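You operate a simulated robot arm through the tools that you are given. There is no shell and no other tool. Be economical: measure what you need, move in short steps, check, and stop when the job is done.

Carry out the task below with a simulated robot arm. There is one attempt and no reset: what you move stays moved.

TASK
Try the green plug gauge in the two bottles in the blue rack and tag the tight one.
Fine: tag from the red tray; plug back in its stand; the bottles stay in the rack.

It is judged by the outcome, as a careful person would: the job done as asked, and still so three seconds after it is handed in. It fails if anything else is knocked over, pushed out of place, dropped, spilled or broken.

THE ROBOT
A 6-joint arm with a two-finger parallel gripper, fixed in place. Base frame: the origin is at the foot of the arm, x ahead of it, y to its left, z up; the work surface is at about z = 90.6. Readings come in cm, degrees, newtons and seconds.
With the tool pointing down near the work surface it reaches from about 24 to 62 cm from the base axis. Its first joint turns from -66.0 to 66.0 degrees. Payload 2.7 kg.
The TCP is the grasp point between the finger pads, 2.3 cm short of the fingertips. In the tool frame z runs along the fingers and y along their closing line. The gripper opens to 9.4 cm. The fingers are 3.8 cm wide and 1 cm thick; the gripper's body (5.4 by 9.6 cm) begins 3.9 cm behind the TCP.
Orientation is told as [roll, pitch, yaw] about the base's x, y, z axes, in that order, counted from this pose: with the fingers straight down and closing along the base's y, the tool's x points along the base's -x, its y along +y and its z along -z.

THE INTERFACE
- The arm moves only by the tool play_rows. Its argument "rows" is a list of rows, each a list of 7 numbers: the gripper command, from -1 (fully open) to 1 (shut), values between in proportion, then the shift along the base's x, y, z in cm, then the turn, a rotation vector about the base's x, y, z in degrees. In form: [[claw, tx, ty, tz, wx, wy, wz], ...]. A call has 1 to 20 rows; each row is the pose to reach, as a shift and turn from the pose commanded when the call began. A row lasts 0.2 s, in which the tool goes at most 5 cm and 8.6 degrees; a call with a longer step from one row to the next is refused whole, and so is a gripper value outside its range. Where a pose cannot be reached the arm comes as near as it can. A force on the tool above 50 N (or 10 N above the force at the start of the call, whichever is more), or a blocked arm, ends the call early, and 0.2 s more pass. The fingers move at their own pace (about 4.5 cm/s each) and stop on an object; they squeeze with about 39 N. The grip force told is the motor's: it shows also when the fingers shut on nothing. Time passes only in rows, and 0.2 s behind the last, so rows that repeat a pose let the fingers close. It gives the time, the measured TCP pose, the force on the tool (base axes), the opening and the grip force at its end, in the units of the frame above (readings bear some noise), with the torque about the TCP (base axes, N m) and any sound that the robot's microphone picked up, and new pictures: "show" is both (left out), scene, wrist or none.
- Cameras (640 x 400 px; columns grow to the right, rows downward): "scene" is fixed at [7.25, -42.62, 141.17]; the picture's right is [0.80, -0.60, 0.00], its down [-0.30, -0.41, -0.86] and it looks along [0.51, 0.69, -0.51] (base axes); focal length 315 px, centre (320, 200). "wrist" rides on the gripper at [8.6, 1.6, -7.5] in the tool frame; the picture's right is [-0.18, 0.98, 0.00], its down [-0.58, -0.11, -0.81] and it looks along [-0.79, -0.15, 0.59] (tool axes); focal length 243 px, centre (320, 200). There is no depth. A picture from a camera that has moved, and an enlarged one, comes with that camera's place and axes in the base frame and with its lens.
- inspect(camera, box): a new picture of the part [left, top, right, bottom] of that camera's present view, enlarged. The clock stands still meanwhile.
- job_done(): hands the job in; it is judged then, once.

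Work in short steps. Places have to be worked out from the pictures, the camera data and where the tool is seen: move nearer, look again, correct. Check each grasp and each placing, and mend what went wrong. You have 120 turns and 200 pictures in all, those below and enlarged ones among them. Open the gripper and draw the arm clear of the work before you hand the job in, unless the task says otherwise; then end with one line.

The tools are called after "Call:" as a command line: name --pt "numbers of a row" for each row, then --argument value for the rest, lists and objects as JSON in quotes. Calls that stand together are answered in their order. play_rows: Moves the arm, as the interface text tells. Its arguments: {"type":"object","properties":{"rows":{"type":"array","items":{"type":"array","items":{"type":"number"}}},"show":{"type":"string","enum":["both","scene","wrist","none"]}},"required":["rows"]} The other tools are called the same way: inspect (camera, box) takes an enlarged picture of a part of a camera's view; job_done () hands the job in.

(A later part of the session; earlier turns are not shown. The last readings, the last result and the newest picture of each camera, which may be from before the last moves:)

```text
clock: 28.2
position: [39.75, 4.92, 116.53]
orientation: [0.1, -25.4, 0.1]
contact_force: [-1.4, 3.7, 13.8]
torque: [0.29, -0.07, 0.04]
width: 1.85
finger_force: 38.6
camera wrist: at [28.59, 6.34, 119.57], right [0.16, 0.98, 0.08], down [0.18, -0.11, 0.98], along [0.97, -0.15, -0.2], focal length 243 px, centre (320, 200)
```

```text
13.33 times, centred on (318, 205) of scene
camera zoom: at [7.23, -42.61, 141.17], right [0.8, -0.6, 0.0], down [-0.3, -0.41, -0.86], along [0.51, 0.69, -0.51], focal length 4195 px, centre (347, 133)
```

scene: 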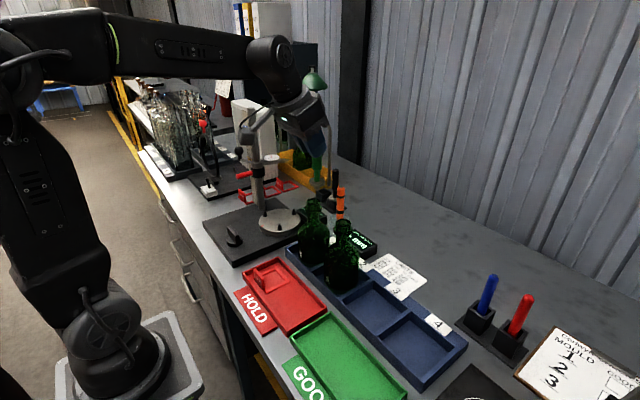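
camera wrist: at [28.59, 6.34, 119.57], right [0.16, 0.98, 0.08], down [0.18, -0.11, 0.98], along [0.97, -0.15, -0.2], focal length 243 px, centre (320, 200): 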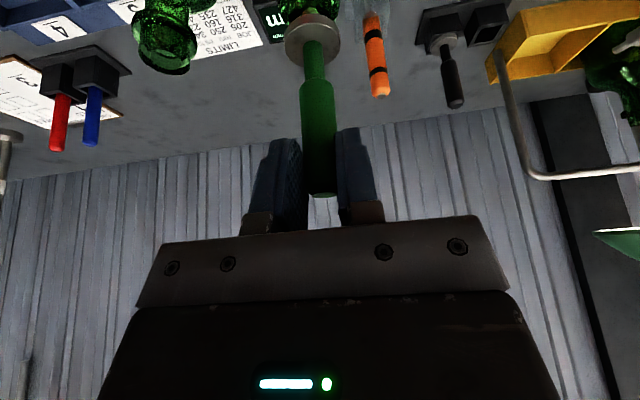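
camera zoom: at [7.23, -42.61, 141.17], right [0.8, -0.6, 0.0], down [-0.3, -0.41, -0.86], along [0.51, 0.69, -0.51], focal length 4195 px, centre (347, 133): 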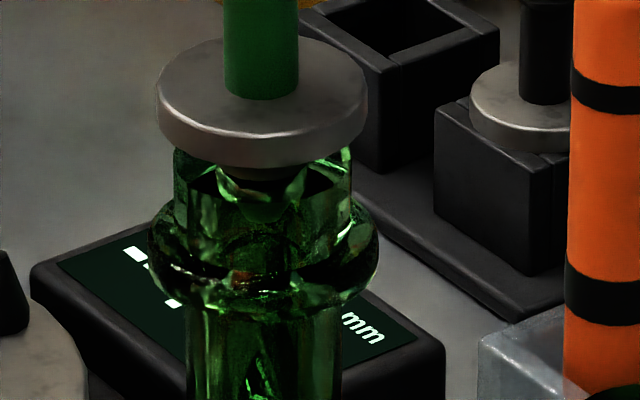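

Confirmed. Bottle 8 (slot 1) stops the cone about 0.8 cm short even at 14 N, well centred, so it's the tight one. I'll lift out and carry the plug back above its stand.

Call:
play_rows --pt "1 0 0 0.6 0 0 0" --pt "1 0 0 1.8 0 0 0" --pt "1 0 0 3.5 0 0 0" --pt "1 0.5 0.5 4.6 0 0 0" --pt "1 2 2 4.6 0 0 2" --pt "1 4 4 4.6 0 0 6" --pt "1 6 6.5 4.6 0 0 12" --pt "1 8 9 4 0 0 18" --pt "1 10 11.5 3 0 0 24" --pt "1 12 13.5 1.5 0 0 29" --pt "1 14 15.5 0 0 0 33" --pt "1 16 17.5 -2 0 0 35" --pt "1 18 19.5 -4 0 0 35" --pt "1 19.2 20.7 -5.5 0 0 35" --pt "1 19.3 20.8 -5.9 0 0 35" --pt "1 19.3 20.8 -5.9 0 0 35" --show "none"

Call:
inspect --camera "scene" --box '[290, 130, 360, 210]'

Call:
inspect --camera "wrist" --box '[220, 0, 400, 120]'

```text
clock: 31.6
position: [59.06, 25.67, 110.46]
orientation: [0.1, -25.1, 35.1]
contact_force: [-0.5, 1.3, -0.9]
torque: [0.03, 0.02, -0.05]
width: 1.83
finger_force: 39.2
```

```text
5.00 times, centred on (325, 170) of scene
camera zoom: at [7.25, -42.62, 141.17], right [0.8, -0.6, 0.0], down [-0.3, -0.41, -0.86], along [0.51, 0.69, -0.51], focal length 1573 px, centre (295, 350)
```

zoom: 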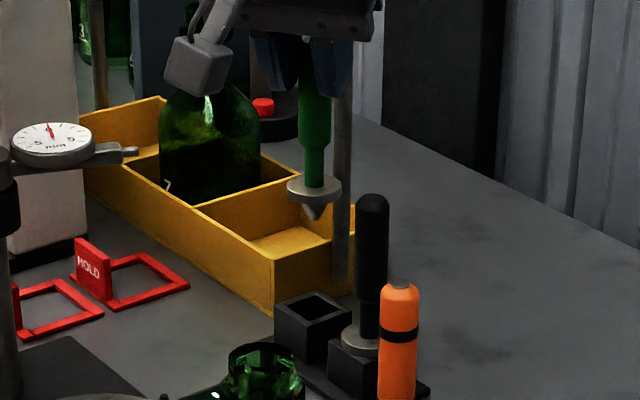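

```text
3.33 times, centred on (310, 60) of wrist
camera zoom: at [49.07, 20.55, 113.49], right [-0.43, 0.9, 0.08], down [0.21, 0.02, 0.98], along [0.88, 0.44, -0.2], focal length 809 px, centre (353, 667)
```

zoom: 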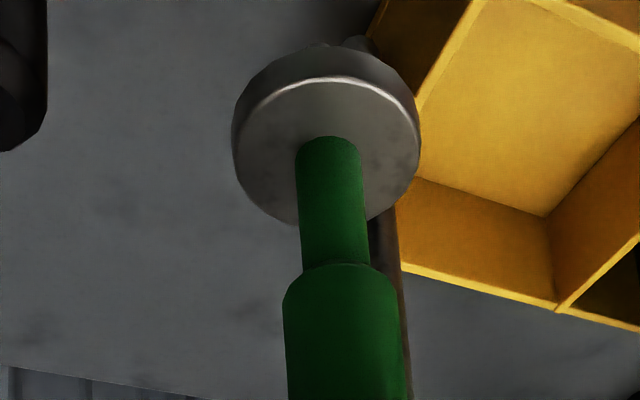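

In the scene, the tip lines up over the stand's hole. I'll check the wrist view to see whether the plug has shifted in the grip.

Call:
inspect --camera "wrist" --box '[0, 0, 640, 400]'

Call:
inspect --camera "scene" --box '[305, 155, 345, 215]'

```text
1.00 times, centred on (320, 200) of wrist (not enlarged: the box is as wide or as high as the picture)
camera zoom: at [49.07, 20.55, 113.49], right [-0.43, 0.9, 0.08], down [0.21, 0.02, 0.98], along [0.88, 0.44, -0.2], focal length 243 px, centre (320, 200)
```

zoom: 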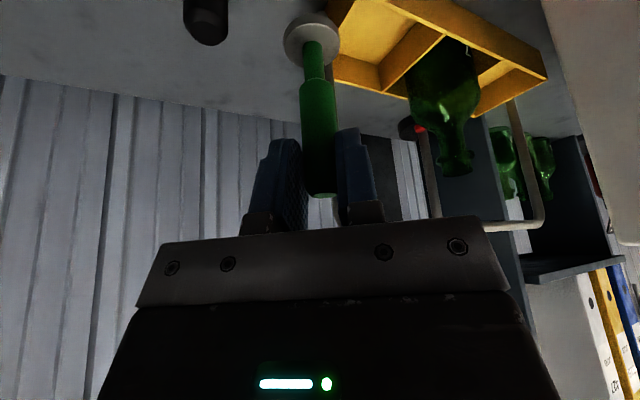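

```text
6.67 times, centred on (325, 185) of scene
camera zoom: at [7.25, -42.62, 141.17], right [0.8, -0.6, 0.0], down [-0.3, -0.41, -0.86], along [0.51, 0.69, -0.51], focal length 2098 px, centre (287, 300)
```

zoom: 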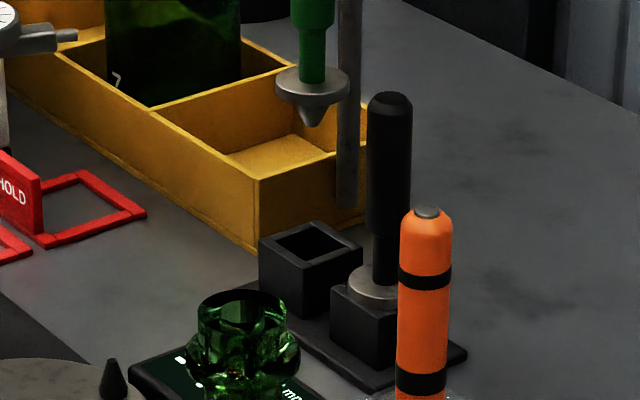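

The alignment holds, though the plug may sit about 0.4 cm lower in the grip. I'll lower partway and check.

Call:
play_rows --pt "1 0 0 -1 0 0 0" --pt "1 0 0 -2 0 0 0" --pt "1 0 0 -3 0 0 0" --pt "1 0 0 -4 0 0 0" --pt "1 0 0 -4.6 0 0 0" --pt "1 0 0 -4.6 0 0 0" --show "none"

Call:
inspect --camera "scene" --box '[305, 165, 345, 215]'

Call:
inspect --camera "wrist" --box '[220, 0, 400, 120]'

```text
clock: 33.0
position: [59.2, 25.69, 105.81]
orientation: [0.2, -25.0, 35.0]
contact_force: [0.5, 0.5, -1.2]
torque: [-0.01, 0.01, -0.01]
width: 1.84
finger_force: 39.0
```

```text
8.00 times, centred on (325, 190) of scene
camera zoom: at [7.25, -42.62, 141.17], right [0.8, -0.6, 0.0], down [-0.3, -0.41, -0.86], along [0.51, 0.69, -0.51], focal length 2517 px, centre (280, 280)
```

zoom: 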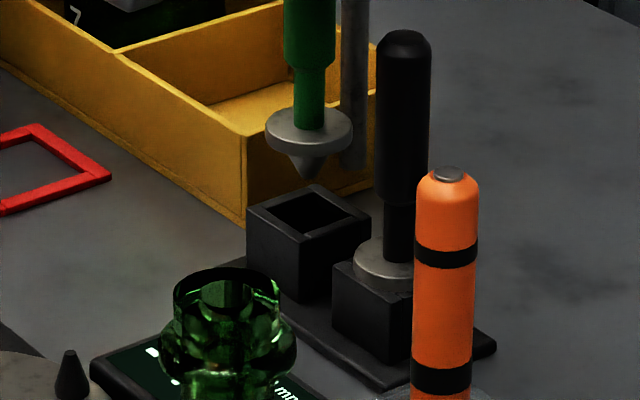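

```text
3.33 times, centred on (310, 60) of wrist
camera zoom: at [49.06, 20.6, 108.88], right [-0.43, 0.9, 0.08], down [0.22, 0.02, 0.98], along [0.88, 0.44, -0.2], focal length 809 px, centre (353, 667)
```

zoom: 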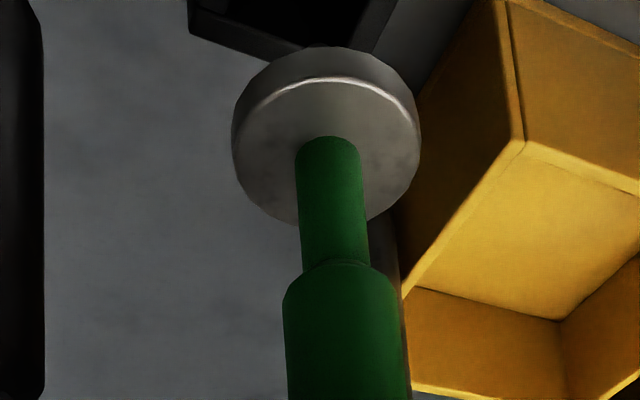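

Centred over the hole. I'll continue down toward seating with small steps.

Call:
play_rows --pt "1 -0.1 0 -0.6 0 0 0" --pt "1 -0.1 0 -1.2 0 0 0" --pt "1 -0.1 0 -1.8 0 0 0" --pt "1 -0.1 0 -2.3 0 0 0" --pt "1 -0.1 0 -2.3 0 0 0" --show "none"

Call:
inspect --camera "scene" --box '[305, 165, 345, 215]'

Call:
inspect --camera "wrist" --box '[220, 0, 400, 120]'

```text
clock: 34.2
position: [59.0, 25.73, 103.51]
orientation: [0.1, -25.0, 35.1]
contact_force: [0.6, 0.6, -1.4]
torque: [-0.01, 0.0, 0.0]
width: 1.85
finger_force: 38.6
```

```text
8.00 times, centred on (325, 190) of scene
camera zoom: at [7.25, -42.62, 141.17], right [0.8, -0.6, 0.0], down [-0.3, -0.41, -0.86], along [0.51, 0.69, -0.51], focal length 2517 px, centre (280, 280)
```

zoom: 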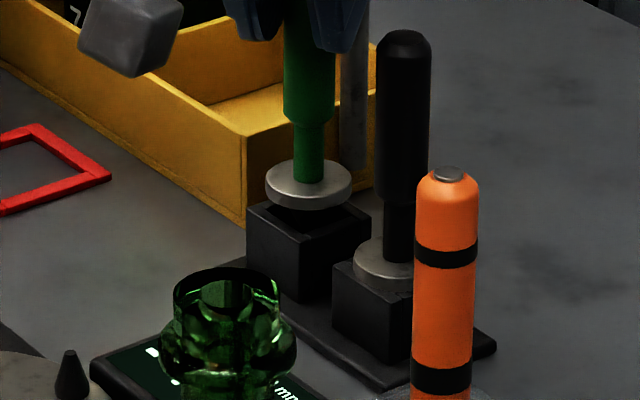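

```text
3.33 times, centred on (310, 60) of wrist
camera zoom: at [49.0, 20.51, 106.62], right [-0.43, 0.9, 0.08], down [0.22, 0.02, 0.98], along [0.88, 0.44, -0.2], focal length 809 px, centre (353, 667)
```

zoom: 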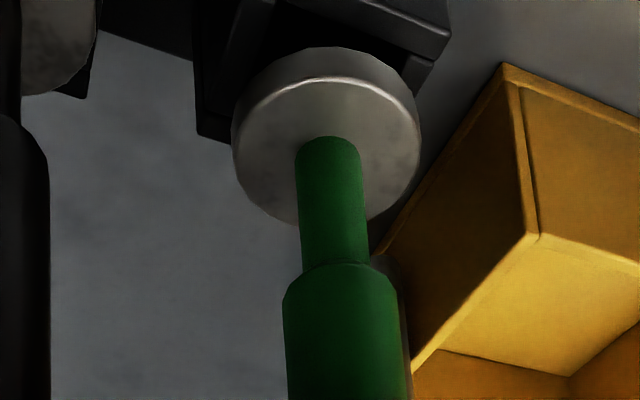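

The flange is about 1 cm above the block and the nose is in the hole. I'll lower slowly to contact.

Call:
play_rows --pt "1 0 0 -0.3 0 0 0" --pt "1 0 0 -0.6 0 0 0" --pt "1 0 0 -0.9 0 0 0" --pt "1 0 0 -0.9 0 0 0" --show "none"

Call:
inspect --camera "scene" --box '[305, 165, 345, 215]'

```text
clock: 35.2
position: [58.93, 25.62, 102.61]
orientation: [0.1, -25.1, 35.1]
contact_force: [0.6, 0.0, 0.7]
torque: [-0.03, -0.06, -0.03]
width: 1.83
finger_force: 38.9
```

```text
8.00 times, centred on (325, 190) of scene
camera zoom: at [7.25, -42.62, 141.17], right [0.8, -0.6, 0.0], down [-0.3, -0.41, -0.86], along [0.51, 0.69, -0.51], focal length 2517 px, centre (280, 280)
```

zoom: 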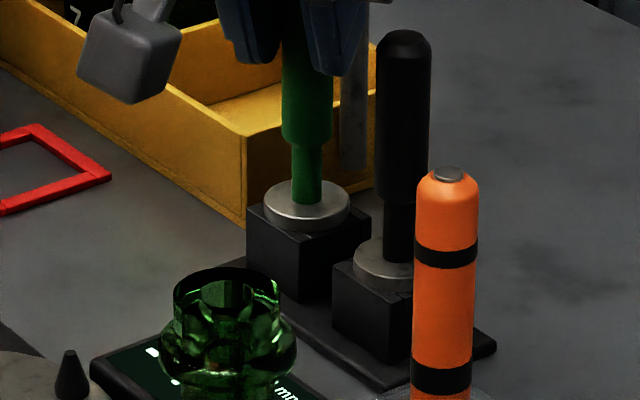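

It looks seated, with a light touch. I'll lower a bit more to confirm.

Call:
play_rows --pt "1 0 0 -0.15 0 0 0" --pt "1 0 0 -0.15 0 0 0" --show "none"

```text
clock: 35.8
position: [58.95, 25.6, 102.66]
orientation: [0.0, -25.2, 35.1]
contact_force: [-3.0, -0.2, 7.1]
torque: [-0.09, 0.18, 0.01]
width: 1.85
finger_force: 38.8
```

It's seated with a firm 7 N. I'll ease off, open to 3.4 cm, and look.

Call:
play_rows --pt "1 0 0 0.12 0 0 0" --pt "0.6 0 0 0.12 0 0 0" --pt "0.27 0 0 0.12 0 0 0" --pt "0.27 0 0 0.12 0 0 0"

```text
clock: 36.8
position: [58.87, 25.6, 102.49]
orientation: [0.1, -24.9, 35.1]
contact_force: [0.3, 0.0, -0.4]
torque: [0.03, -0.02, -0.02]
width: 3.43
finger_force: 0.0
camera wrist: at [48.93, 20.47, 105.67], right [-0.43, 0.9, 0.08], down [0.21, 0.02, 0.98], along [0.88, 0.44, -0.2], focal length 243 px, centre (320, 200)
```

scene: 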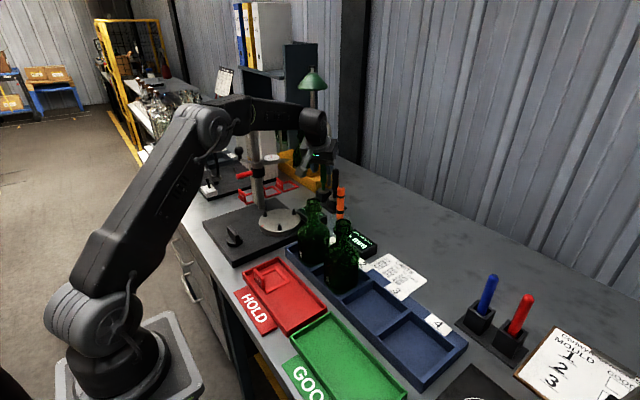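
wrist: 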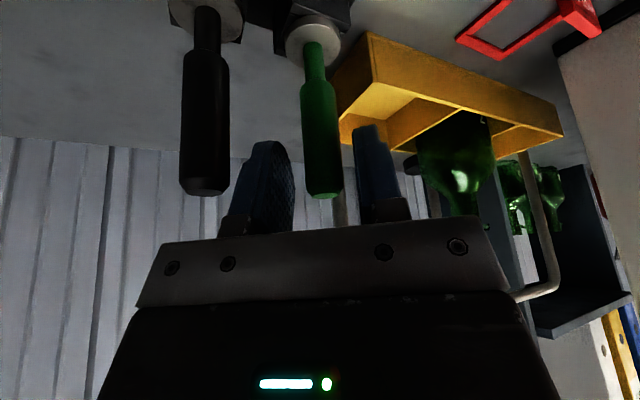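

Released; the plug stands upright. I'll back out along the approach line and up, then swing over toward the red tray.

Call:
play_rows --pt "0.27 -0.7 -0.49 1.8 0 0 0" --pt "0.27 -1.7 -1.2 4.5 0 0 0" --pt "0.27 -3.4 -2.4 9 0 0 0" --pt "0.27 -6 -5 12 0 0 0" --pt "0.27 -9 -8 14 0 3 -3" --pt "-0.2 -12 -11 15 0 8 -10" --pt "-0.2 -15 -14 15 0 15 -17" --pt "-0.2 -18 -17 15 0 21 -24" --pt "-0.2 -21 -19.5 15 0 25 -31" --pt "-0.2 -24 -21.5 15 0 25 -35" --pt "-0.2 -26 -23 15 0 25 -35"

Call:
inspect --camera "scene" --box '[300, 150, 360, 215]'

```text
refused: row 7 steps farther than a row can; nothing moved
```

```text
6.15 times, centred on (330, 182) of scene
camera zoom: at [7.25, -42.62, 141.17], right [0.8, -0.6, 0.0], down [-0.3, -0.41, -0.86], along [0.51, 0.69, -0.51], focal length 1936 px, centre (258, 308)
```

zoom: 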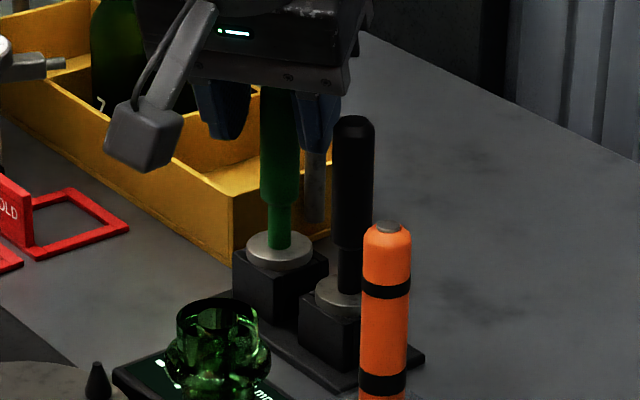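

The rotation was too fast, so that call was refused. I'll do the retreat with yaw only.

Call:
play_rows --pt "0.27 -0.7 -0.49 1.8 0 0 0" --pt "0.27 -1.7 -1.2 4.5 0 0 0" --pt "0.27 -3.4 -2.4 8.5 0 0 0" --pt "0.27 -6 -5 11.5 0 0 0" --pt "0.27 -9 -8 13 0 0 -5" --pt "0 -12 -11 14 0 0 -11" --pt "-0.2 -15 -14 15 0 0 -17" --pt "-0.2 -18 -17 15 0 0 -23" --pt "-0.2 -21 -19.5 15 0 0 -29" --pt "-0.2 -24 -21.5 15 0 0 -34" --pt "-0.2 -26 -23 15 0 0 -35"

Call:
inspect --camera "scene" --box '[300, 140, 360, 215]'

```text
clock: 39.2
position: [32.76, 2.66, 117.5]
orientation: [0.1, -25.1, 0.1]
contact_force: [0.0, 0.1, -1.1]
torque: [0.0, 0.02, -0.02]
width: 5.66
finger_force: 0.0
camera wrist: at [21.78, 4.09, 120.58], right [0.17, 0.98, 0.08], down [0.18, -0.11, 0.98], along [0.97, -0.15, -0.2], focal length 243 px, centre (320, 200)
```

scene: 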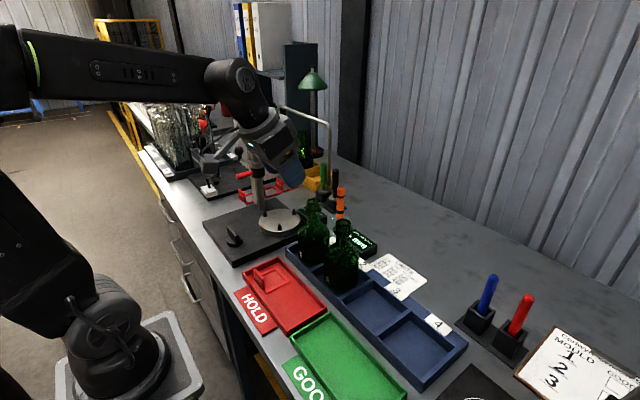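
wrist: 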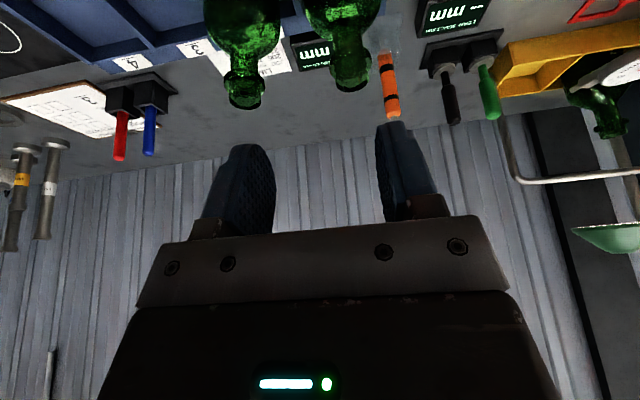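

```text
5.33 times, centred on (330, 178) of scene
camera zoom: at [7.25, -42.62, 141.17], right [0.8, -0.6, 0.0], down [-0.3, -0.41, -0.86], along [0.51, 0.69, -0.51], focal length 1678 px, centre (267, 320)
```

zoom: 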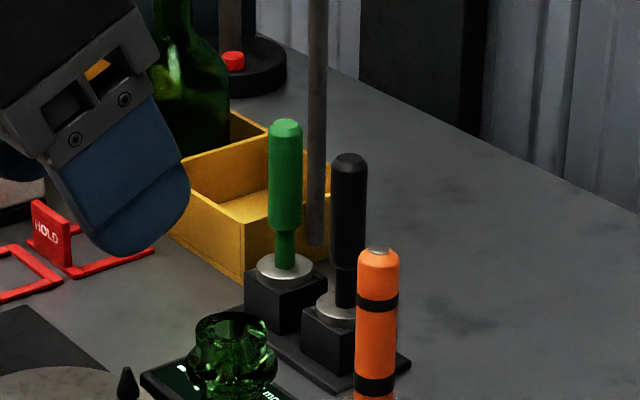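

The plug is properly in its stand. I'll straighten the tool and yaw −90°, because the tag's flap looks to face ±x, and move to view the tag.

Call:
play_rows --pt "-0.2 0 0 1 0 8 0" --pt "-0.2 -1 1 1 0 16 0" --pt "-0.2 -2 2 1 0 24 0" --pt "-0.2 -3 3.5 1 0 25 0" --pt "-0.2 -4 4.3 1 0 25 0" --show "none"

Call:
play_rows --pt "-0.2 0 0 0 0 0 -8" --pt "-0.2 0 0 0 0 0 -16" --pt "-0.2 0 0 0 0 0 -24" --pt "-0.2 0 0 0 0 0 -32" --pt "-0.2 0 0 0 0 0 -40" --pt "-0.2 0 0 0 0 0 -48" --pt "-0.2 0 0 0 0 0 -56" --pt "-0.2 0 0 0 0 0 -64" --pt "-0.2 0 0 -1 0 0 -72" --pt "-0.2 0 0 -2 0 0 -80" --pt "-0.2 0 0 -3 0 0 -88" --pt "-0.2 0 0 -3 0 0 -90"

```text
clock: 40.4
position: [28.72, 6.99, 118.5]
orientation: [0.1, 0.0, 0.0]
contact_force: [1.5, -0.1, -0.2]
torque: [0.0, 0.0, 0.0]
width: 5.62
finger_force: 0.0
```

```text
clock: 43.0
position: [29.02, 6.95, 115.49]
orientation: [0.1, -0.2, -90.0]
contact_force: [-0.6, -0.4, -0.3]
torque: [0.01, -0.02, -0.05]
width: 5.65
finger_force: 0.1
camera wrist: at [30.42, 15.54, 122.99], right [0.98, -0.18, 0.0], down [-0.11, -0.58, 0.81], along [-0.15, -0.79, -0.59], focal length 243 px, centre (320, 200)
```

scene: 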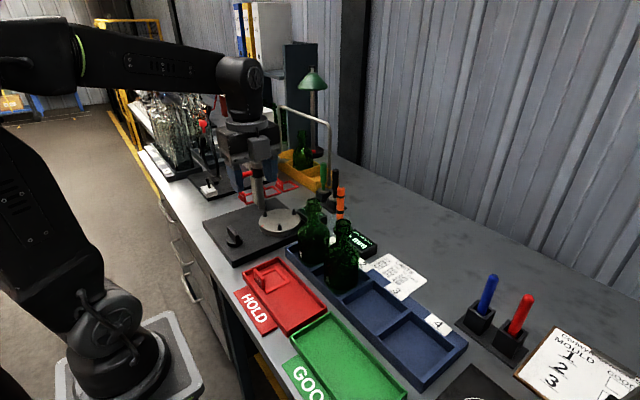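
wrist: 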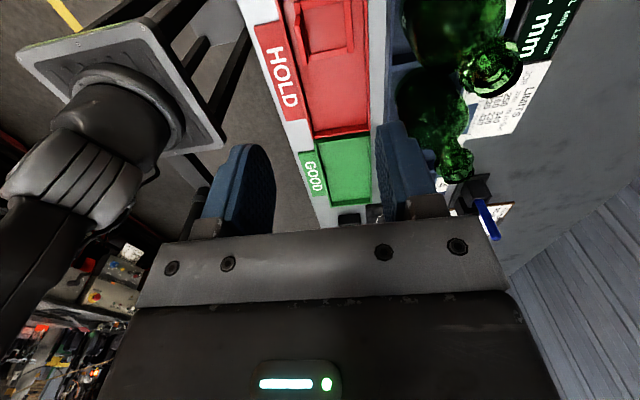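

The tag is at the top of the wrist view. I'll enlarge it in both cameras.

Call:
inspect --camera "wrist" --box '[270, 0, 390, 80]'

Call:
inspect --camera "scene" --box '[235, 245, 305, 315]'

```text
5.00 times, centred on (330, 40) of wrist
camera zoom: at [30.42, 15.54, 122.99], right [0.98, -0.18, 0.0], down [-0.11, -0.58, 0.81], along [-0.15, -0.79, -0.59], focal length 1213 px, centre (270, 1000)
```

zoom: 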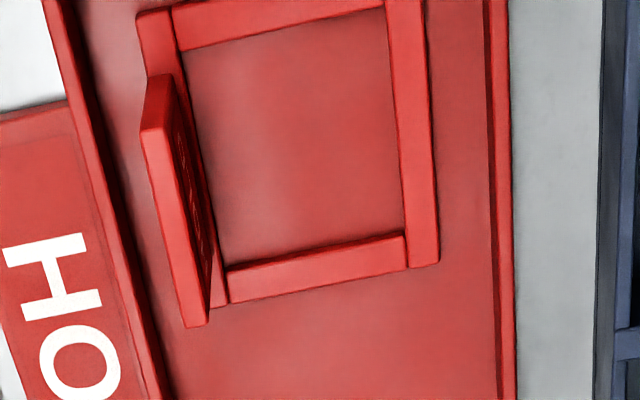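

```text
5.71 times, centred on (270, 280) of scene
camera zoom: at [7.25, -42.62, 141.17], right [0.8, -0.6, 0.0], down [-0.3, -0.41, -0.86], along [0.51, 0.69, -0.51], focal length 1798 px, centre (606, -257)
```

zoom: 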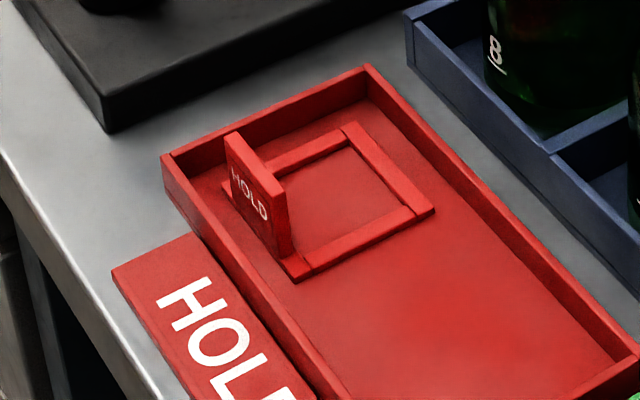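

The tag is a frame with an inner opening of about 4.3 cm, centred near (29.2, 5.1). Its flap is at x≈26.5, y≈3.15–6.95, up to z≈94.6. Gripping the flap by its ends (closing along y) will keep the fingers clear of the bottle neck when placing, so I'll return to yaw 0 and hover.

Call:
play_rows --pt "-0.28 0 0 0 0 0 8" --pt "-0.28 0 0 0 0 0 16" --pt "-0.28 0 0 0 0 0 24" --pt "-0.28 0 0 0 0 0 32" --pt "-0.28 -0.5 0 0 0 0 40" --pt "-0.28 -1 -0.5 0 0 0 48" --pt "-0.28 -1.5 -0.5 -1 0 0 56" --pt "-0.28 -2 -1 -2 0 0 64" --pt "-0.28 -2.5 -1.5 -4 0 0 72" --pt "-0.28 -3 -1.7 -6 0 0 80" --pt "-0.28 -3.5 -1.9 -8 0 0 88" --pt "-0.28 -3.5 -1.9 -10 0 0 90" --pt "-0.28 -3.5 -1.9 -11 0 0 90"

Call:
inspect --camera "wrist" --box '[220, 0, 420, 160]'

Call:
inspect --camera "scene" --box '[215, 220, 325, 320]'

```text
clock: 45.8
position: [25.45, 5.07, 104.64]
orientation: [0.0, -0.2, 0.2]
contact_force: [0.3, -0.3, -0.2]
torque: [-0.01, -0.01, 0.02]
width: 6.02
finger_force: 0.0
camera wrist: at [16.58, 6.53, 112.13], right [0.18, 0.98, 0.0], down [0.58, -0.11, 0.81], along [0.79, -0.14, -0.59], focal length 243 px, centre (320, 200)
```

scene: 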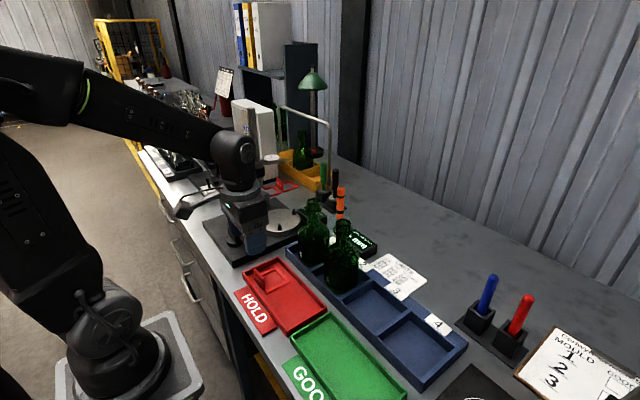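
wrist: 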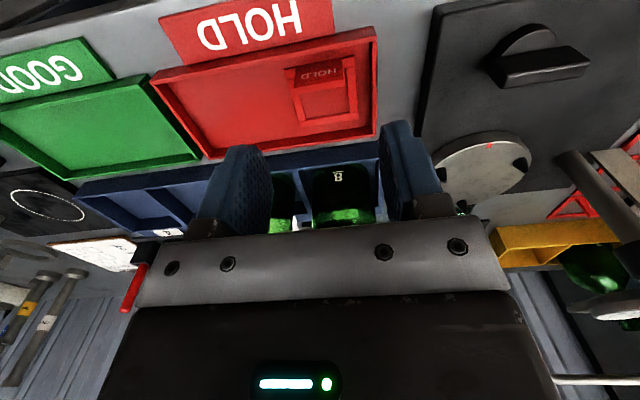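

```text
2.50 times, centred on (320, 80) of wrist
camera zoom: at [16.58, 6.53, 112.13], right [0.18, 0.98, 0.0], down [0.58, -0.11, 0.81], along [0.79, -0.14, -0.59], focal length 606 px, centre (320, 500)
```

zoom: 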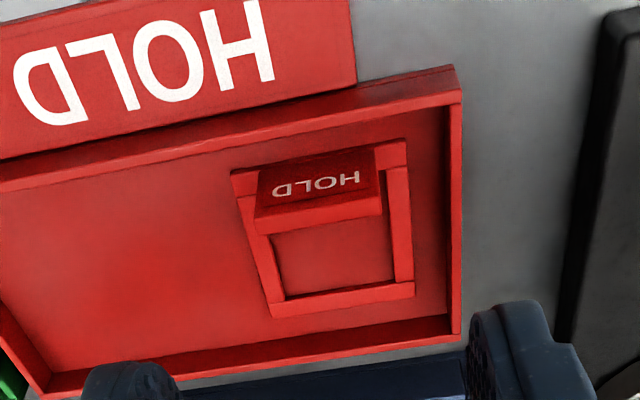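

```text
4.00 times, centred on (270, 270) of scene
camera zoom: at [7.25, -42.62, 141.17], right [0.8, -0.6, 0.0], down [-0.3, -0.41, -0.86], along [0.51, 0.69, -0.51], focal length 1259 px, centre (520, -80)
```

zoom: 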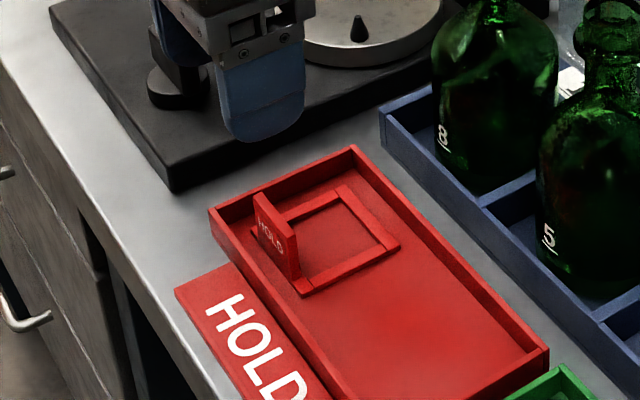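

The flap reads around x 25.9–26.4, y centre about 4.8. I'll descend partway over it and refine at close range.

Call:
play_rows --pt "-0.28 -0.1 -0.2 -1.5 0 0 0" --pt "-0.28 -0.2 -0.3 -3.5 0 0 0" --pt "-0.28 -0.2 -0.3 -5.5 0 0 0" --pt "-0.28 -0.2 -0.3 -6 0 0 0" --pt "-0.28 -0.2 -0.3 -6 0 0 0"

Call:
inspect --camera "wrist" --box '[200, 0, 440, 200]'

Call:
inspect --camera "scene" --box '[225, 220, 315, 310]'

```text
clock: 47.0
position: [25.27, 4.77, 98.59]
orientation: [0.1, -0.1, 0.1]
contact_force: [0.9, -0.5, -0.2]
torque: [0.03, 0.01, 0.02]
width: 6.04
finger_force: 0.1
camera wrist: at [16.44, 6.19, 105.94], right [0.18, 0.98, 0.0], down [0.58, -0.11, 0.81], along [0.79, -0.15, -0.59], focal length 243 px, centre (320, 200)
```

scene: 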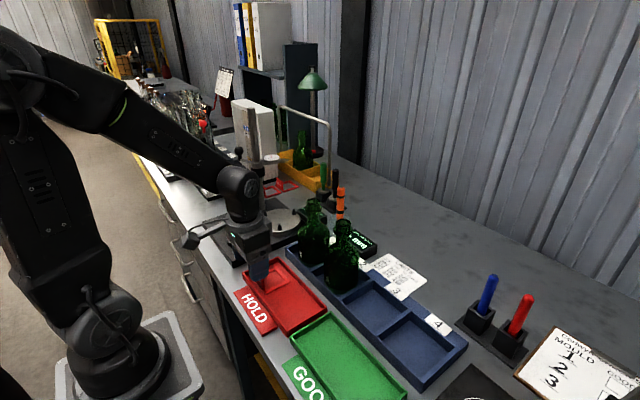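
wrist: 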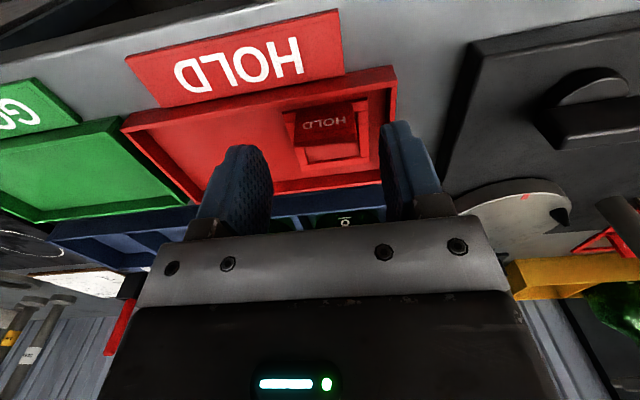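

```text
2.00 times, centred on (320, 100) of wrist
camera zoom: at [16.44, 6.19, 105.94], right [0.18, 0.98, 0.0], down [0.58, -0.11, 0.81], along [0.79, -0.15, -0.59], focal length 485 px, centre (320, 400)
```

zoom: 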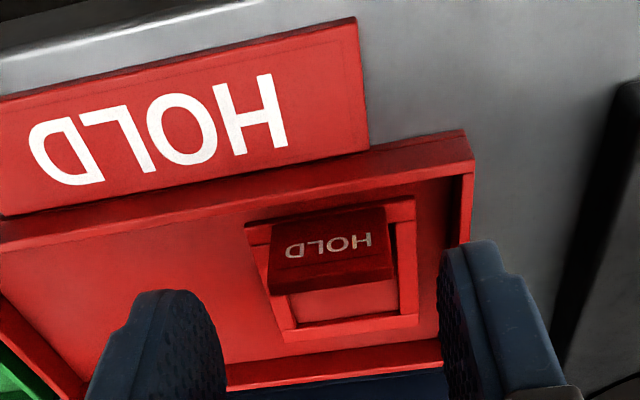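

```text
4.44 times, centred on (270, 265) of scene
camera zoom: at [7.25, -42.62, 141.17], right [0.8, -0.6, 0.0], down [-0.3, -0.41, -0.86], along [0.51, 0.69, -0.51], focal length 1398 px, centre (542, -89)
```

zoom: 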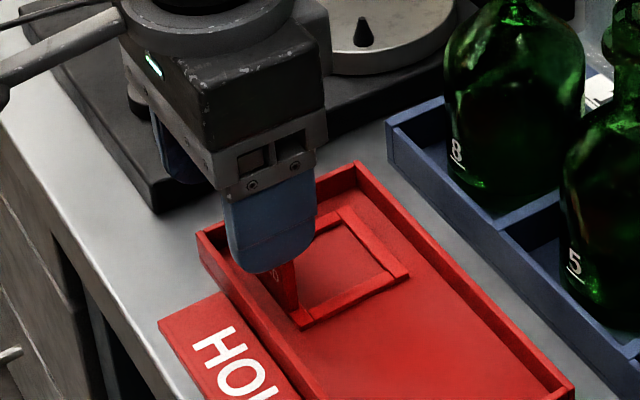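

Two heights of view put the flap at x 26.0, y 4.78, top z 94.3, with the tool aligned in y. I'll lower to TCP z 95.0 so the tips stay above the tray wall.

Call:
play_rows --pt "-0.28 -0.1 0.05 -1.2 0 0 0" --pt "-0.28 -0.1 0.05 -2.4 0 0 0" --pt "-0.28 -0.1 0.05 -3.2 0 0 0" --pt "-0.28 -0.1 0.05 -3.6 0 0 0" --pt "-0.28 -0.1 0.05 -3.6 0 0 0"

Call:
inspect --camera "wrist" --box '[220, 80, 420, 220]'

Call:
inspect --camera "scene" --box '[240, 240, 300, 300]'

```text
clock: 48.2
position: [25.11, 4.68, 95.01]
orientation: [0.1, -0.1, 0.1]
contact_force: [0.2, 0.1, -0.3]
torque: [-0.01, 0.0, -0.06]
width: 6.06
finger_force: 0.1
camera wrist: at [16.33, 6.21, 102.33], right [0.18, 0.98, 0.0], down [0.58, -0.11, 0.81], along [0.79, -0.15, -0.59], focal length 243 px, centre (320, 200)
```

scene: 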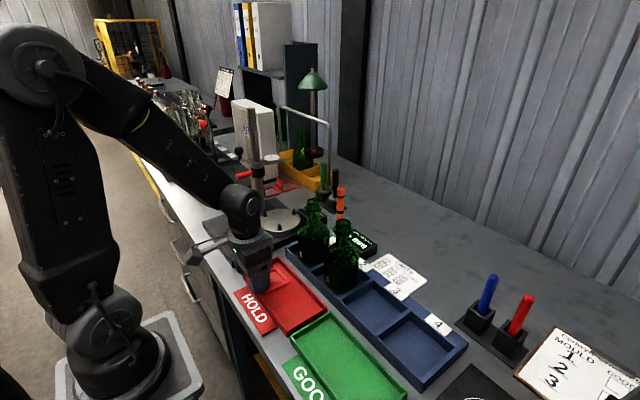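
wrist: 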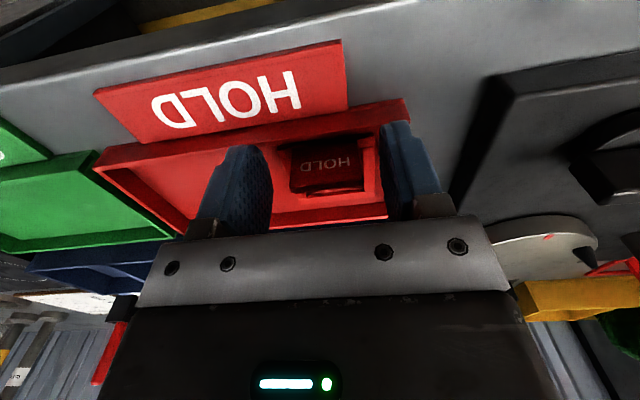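

```text
2.86 times, centred on (320, 150) of wrist
camera zoom: at [16.33, 6.21, 102.33], right [0.18, 0.98, 0.0], down [0.58, -0.11, 0.81], along [0.79, -0.15, -0.59], focal length 693 px, centre (320, 343)
```

zoom: 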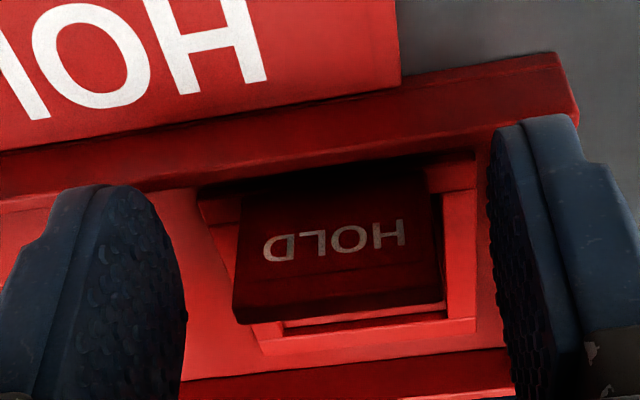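

```text
6.67 times, centred on (270, 270) of scene
camera zoom: at [7.25, -42.62, 141.17], right [0.8, -0.6, 0.0], down [-0.3, -0.41, -0.86], along [0.51, 0.69, -0.51], focal length 2098 px, centre (653, -267)
```

zoom: 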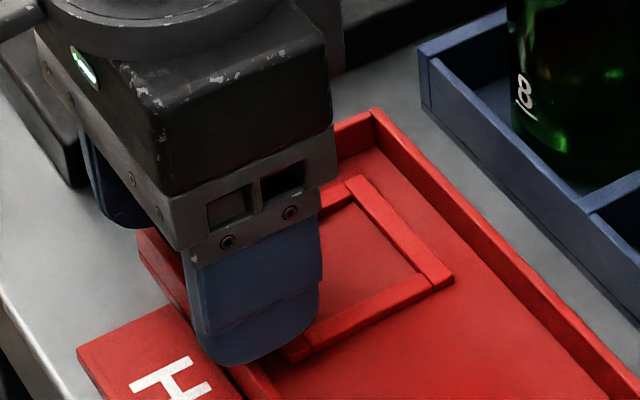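

The flap is centred between the fingers. I'll close.

Call:
play_rows --pt "0 0 0 0 0 0 0" --pt "0.4 0 0 0 0 0 0" --pt "0.7 0 0 0 0 0 0" --pt "0.7 0 0 0 0 0 0" --pt "0.7 0 0 0 0 0 0" --show "none"

Call:
inspect --camera "wrist" --box '[220, 80, 420, 220]'

```text
clock: 49.4
position: [25.14, 4.76, 95.0]
orientation: [0.0, -0.2, 0.1]
contact_force: [-0.3, -1.1, 1.9]
torque: [-0.05, -0.01, 0.01]
width: 3.83
finger_force: 39.2
```

```text
2.86 times, centred on (320, 150) of wrist
camera zoom: at [16.33, 6.22, 102.34], right [0.18, 0.98, 0.0], down [0.58, -0.11, 0.81], along [0.79, -0.15, -0.59], focal length 693 px, centre (320, 343)
```

zoom: 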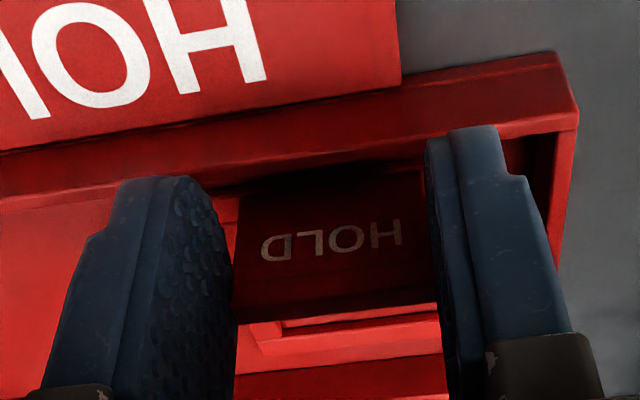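

Gripped at 3.83 cm, which is the flap's length. I'll lift gently and check the tag stays level.

Call:
play_rows --pt "1 0 0 0.4 0 0 0" --pt "1 0 0 1 0 0 0" --pt "1 0 0 2.5 0 0 0" --pt "1 0 0 4.5 0 0 0" --pt "1 0 0 7 0 0 0" --pt "1 0 0 9 0 0 0" --pt "1 0 0 9 0 0 0"

Call:
inspect --camera "scene" --box '[225, 190, 305, 270]'

Call:
inspect --camera "wrist" --box '[220, 80, 420, 220]'

```text
clock: 51.0
position: [25.23, 4.81, 104.15]
orientation: [0.1, -0.1, 0.0]
contact_force: [0.0, -0.6, -0.4]
torque: [0.0, 0.02, 0.03]
width: 3.85
finger_force: 39.0
camera wrist: at [16.46, 6.24, 111.55], right [0.18, 0.98, 0.0], down [0.58, -0.11, 0.81], along [0.79, -0.15, -0.59], focal length 243 px, centre (320, 200)
```

scene: 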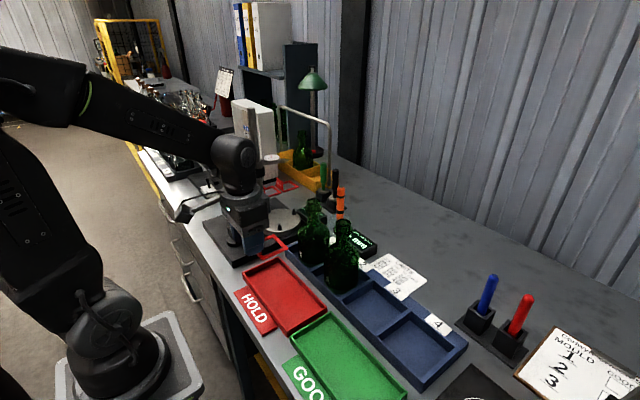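
wrist: 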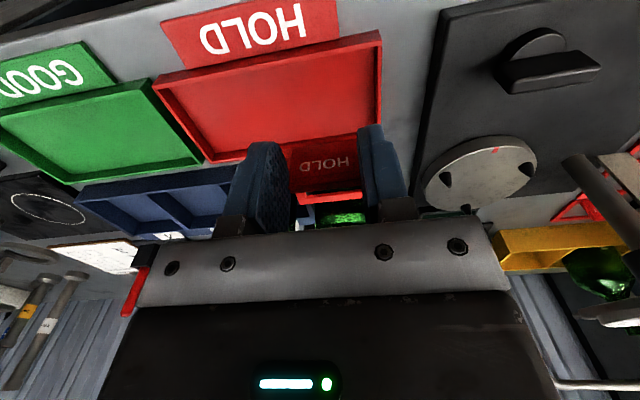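

```text
5.00 times, centred on (265, 230) of scene
camera zoom: at [7.25, -42.62, 141.17], right [0.8, -0.6, 0.0], down [-0.3, -0.41, -0.86], along [0.51, 0.69, -0.51], focal length 1573 px, centre (595, 50)
```

zoom: 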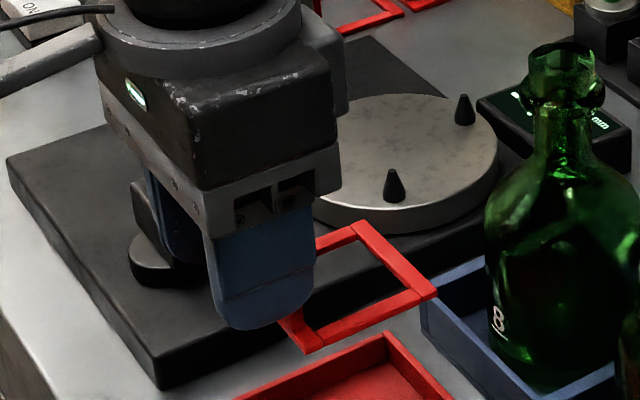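

```text
2.86 times, centred on (320, 150) of wrist
camera zoom: at [16.46, 6.24, 111.55], right [0.18, 0.98, 0.0], down [0.58, -0.11, 0.81], along [0.79, -0.15, -0.59], focal length 693 px, centre (320, 343)
```

zoom: 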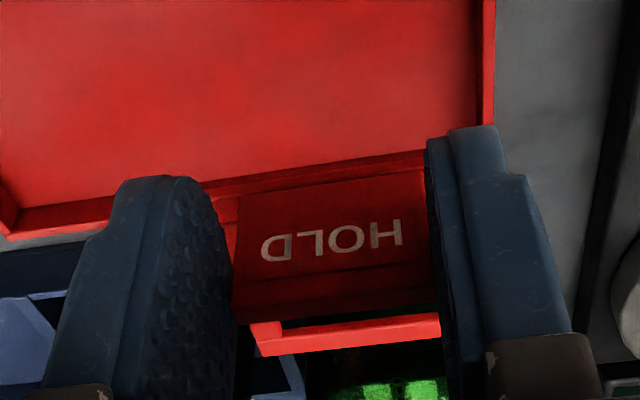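

The tag is level in the grip. Its ring centre should be about 3.55 cm ahead of the TCP. I'll raise it, then move forward to hover above bottle 8's rim.

Call:
play_rows --pt "1 0 0 2 0 0 0" --pt "1 0 0 5 0 0 0" --pt "1 0.5 0 7.5 0 0 0" --pt "1 2 0 8.3 0 0 0" --pt "1 4.5 0 8.3 0 0 0" --pt "1 7 0 8.3 0 0 0" --pt "1 9.5 0 8.3 0 0 0" --pt "1 11.5 0 8.3 0 0 0" --pt "1 12 -0.05 8.3 0 0 0" --pt "1 12 -0.05 8.3 0 0 0"

Call:
inspect --camera "scene" --box '[270, 150, 350, 230]'

Call:
inspect --camera "wrist" --box '[220, 80, 420, 240]'

```text
clock: 53.2
position: [37.31, 4.72, 112.2]
orientation: [0.1, 0.0, 0.1]
contact_force: [0.4, 1.2, 0.0]
torque: [0.0, 0.0, 0.03]
width: 3.86
finger_force: 39.0
camera wrist: at [28.46, 6.18, 119.69], right [0.18, 0.98, 0.0], down [0.58, -0.11, 0.81], along [0.79, -0.15, -0.59], focal length 243 px, centre (320, 200)
```

scene: 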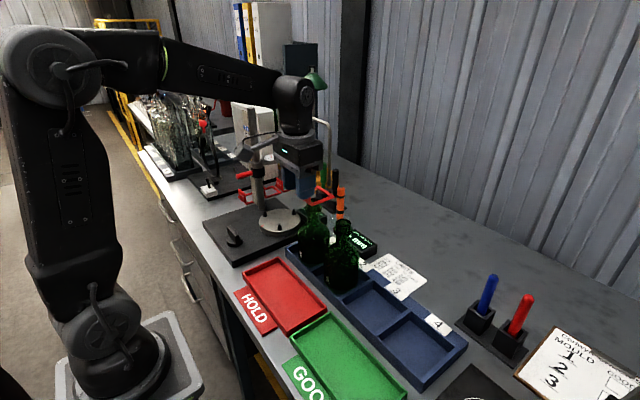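
wrist: 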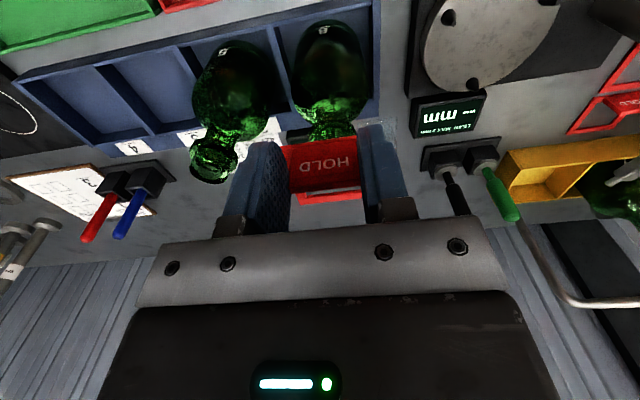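

```text
5.00 times, centred on (310, 190) of scene
camera zoom: at [7.25, -42.62, 141.17], right [0.8, -0.6, 0.0], down [-0.3, -0.41, -0.86], along [0.51, 0.69, -0.51], focal length 1573 px, centre (370, 250)
```

zoom: 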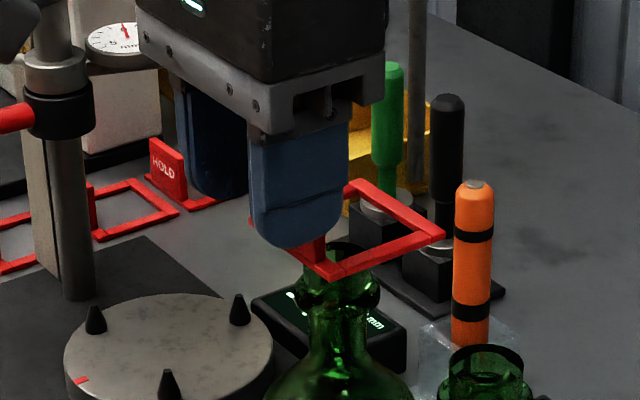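

```text
2.50 times, centred on (320, 160) of wrist
camera zoom: at [28.46, 6.18, 119.69], right [0.18, 0.98, 0.0], down [0.58, -0.11, 0.81], along [0.79, -0.15, -0.59], focal length 606 px, centre (320, 300)
```

zoom: 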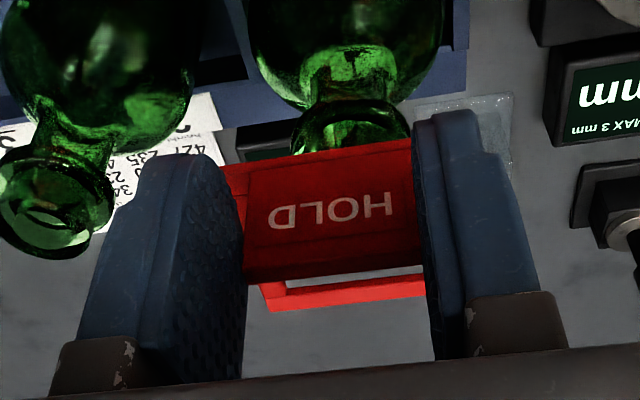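

In both cameras the ring is about 0.2 cm too far in +x and 0.15 cm too far in −y. I'll correct and lower until the ring is just above the rim.

Call:
play_rows --pt "1 -0.1 0.08 0 0 0 0" --pt "1 -0.2 0.15 -0.4 0 0 0" --pt "1 -0.2 0.15 -0.8 0 0 0" --pt "1 -0.2 0.15 -1.0 0 0 0" --pt "1 -0.2 0.15 -1.0 0 0 0" --show "none"

Call:
inspect --camera "scene" --box '[295, 180, 345, 220]'

Call:
inspect --camera "wrist" --box '[220, 80, 420, 240]'

```text
clock: 54.4
position: [36.88, 4.9, 111.24]
orientation: [0.0, -0.1, 0.1]
contact_force: [0.0, -0.1, -0.7]
torque: [0.01, -0.01, 0.03]
width: 3.84
finger_force: 39.1
```

```text
10.00 times, centred on (320, 200) of scene
camera zoom: at [7.25, -42.62, 141.17], right [0.8, -0.6, 0.0], down [-0.3, -0.41, -0.86], along [0.51, 0.69, -0.51], focal length 3147 px, centre (320, 200)
```

zoom: 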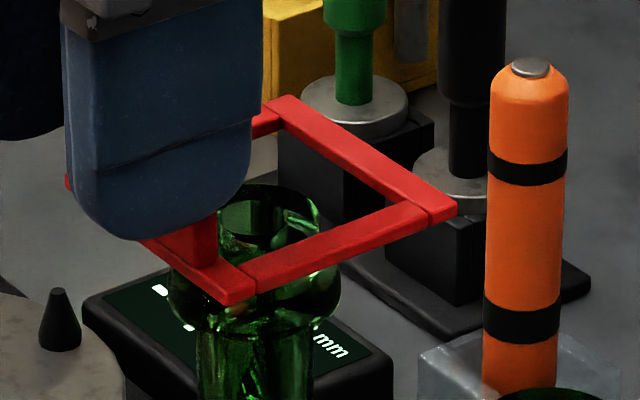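

```text
2.50 times, centred on (320, 160) of wrist
camera zoom: at [28.21, 6.33, 118.72], right [0.18, 0.98, 0.0], down [0.58, -0.11, 0.81], along [0.79, -0.15, -0.59], focal length 606 px, centre (320, 300)
```

zoom: 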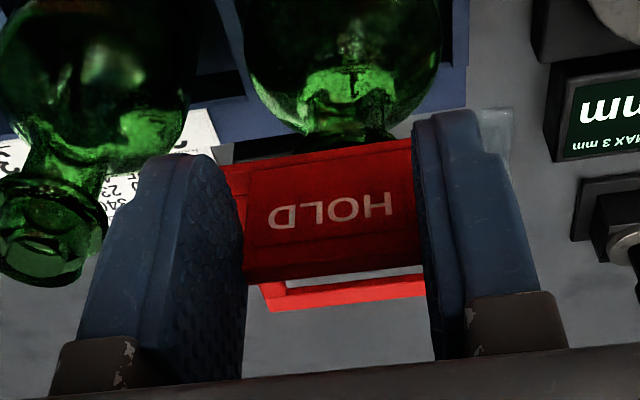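

The ring is centred on the rim within about 0.1 cm and sits just above it. I'll lower it around the rim in small steps.

Call:
play_rows --pt "1 0 0 -0.3 0 0 0" --pt "1 0 0 -0.6 0 0 0" --pt "1 0 0 -0.9 0 0 0" --pt "1 0 0 -1.2 0 0 0" --pt "1 0 0 -1.2 0 0 0" --show "none"

Call:
inspect --camera "scene" --box '[295, 180, 345, 220]'

Call:
inspect --camera "wrist" --box '[220, 80, 420, 240]'

```text
clock: 55.6
position: [36.9, 4.83, 110.14]
orientation: [0.1, -0.2, 0.1]
contact_force: [0.5, 0.9, -0.1]
torque: [0.05, -0.06, 0.02]
width: 3.83
finger_force: 38.8
```

```text
10.00 times, centred on (320, 200) of scene
camera zoom: at [7.25, -42.62, 141.17], right [0.8, -0.6, 0.0], down [-0.3, -0.41, -0.86], along [0.51, 0.69, -0.51], focal length 3147 px, centre (320, 200)
```

zoom: 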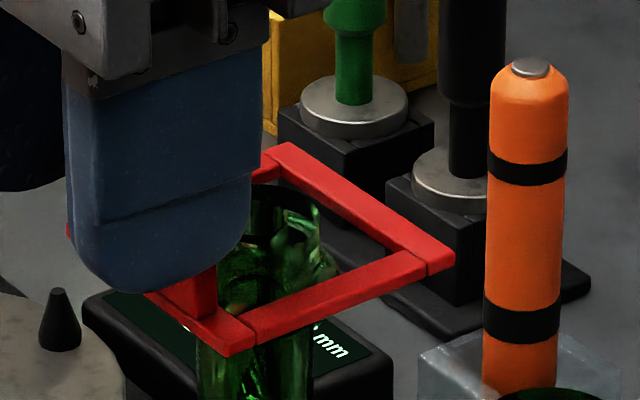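

```text
2.50 times, centred on (320, 160) of wrist
camera zoom: at [28.16, 6.3, 117.52], right [0.18, 0.98, 0.0], down [0.58, -0.11, 0.81], along [0.79, -0.15, -0.59], focal length 606 px, centre (320, 300)
```

zoom: 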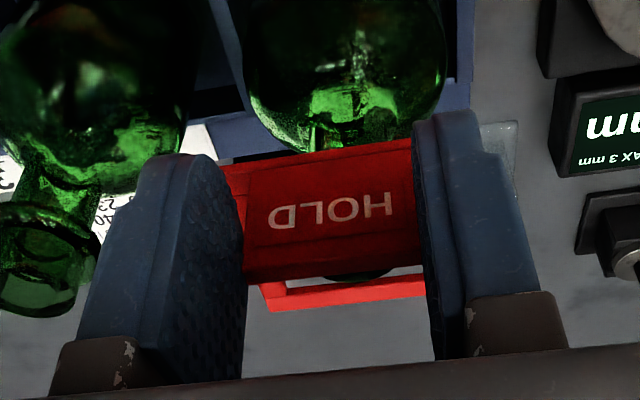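

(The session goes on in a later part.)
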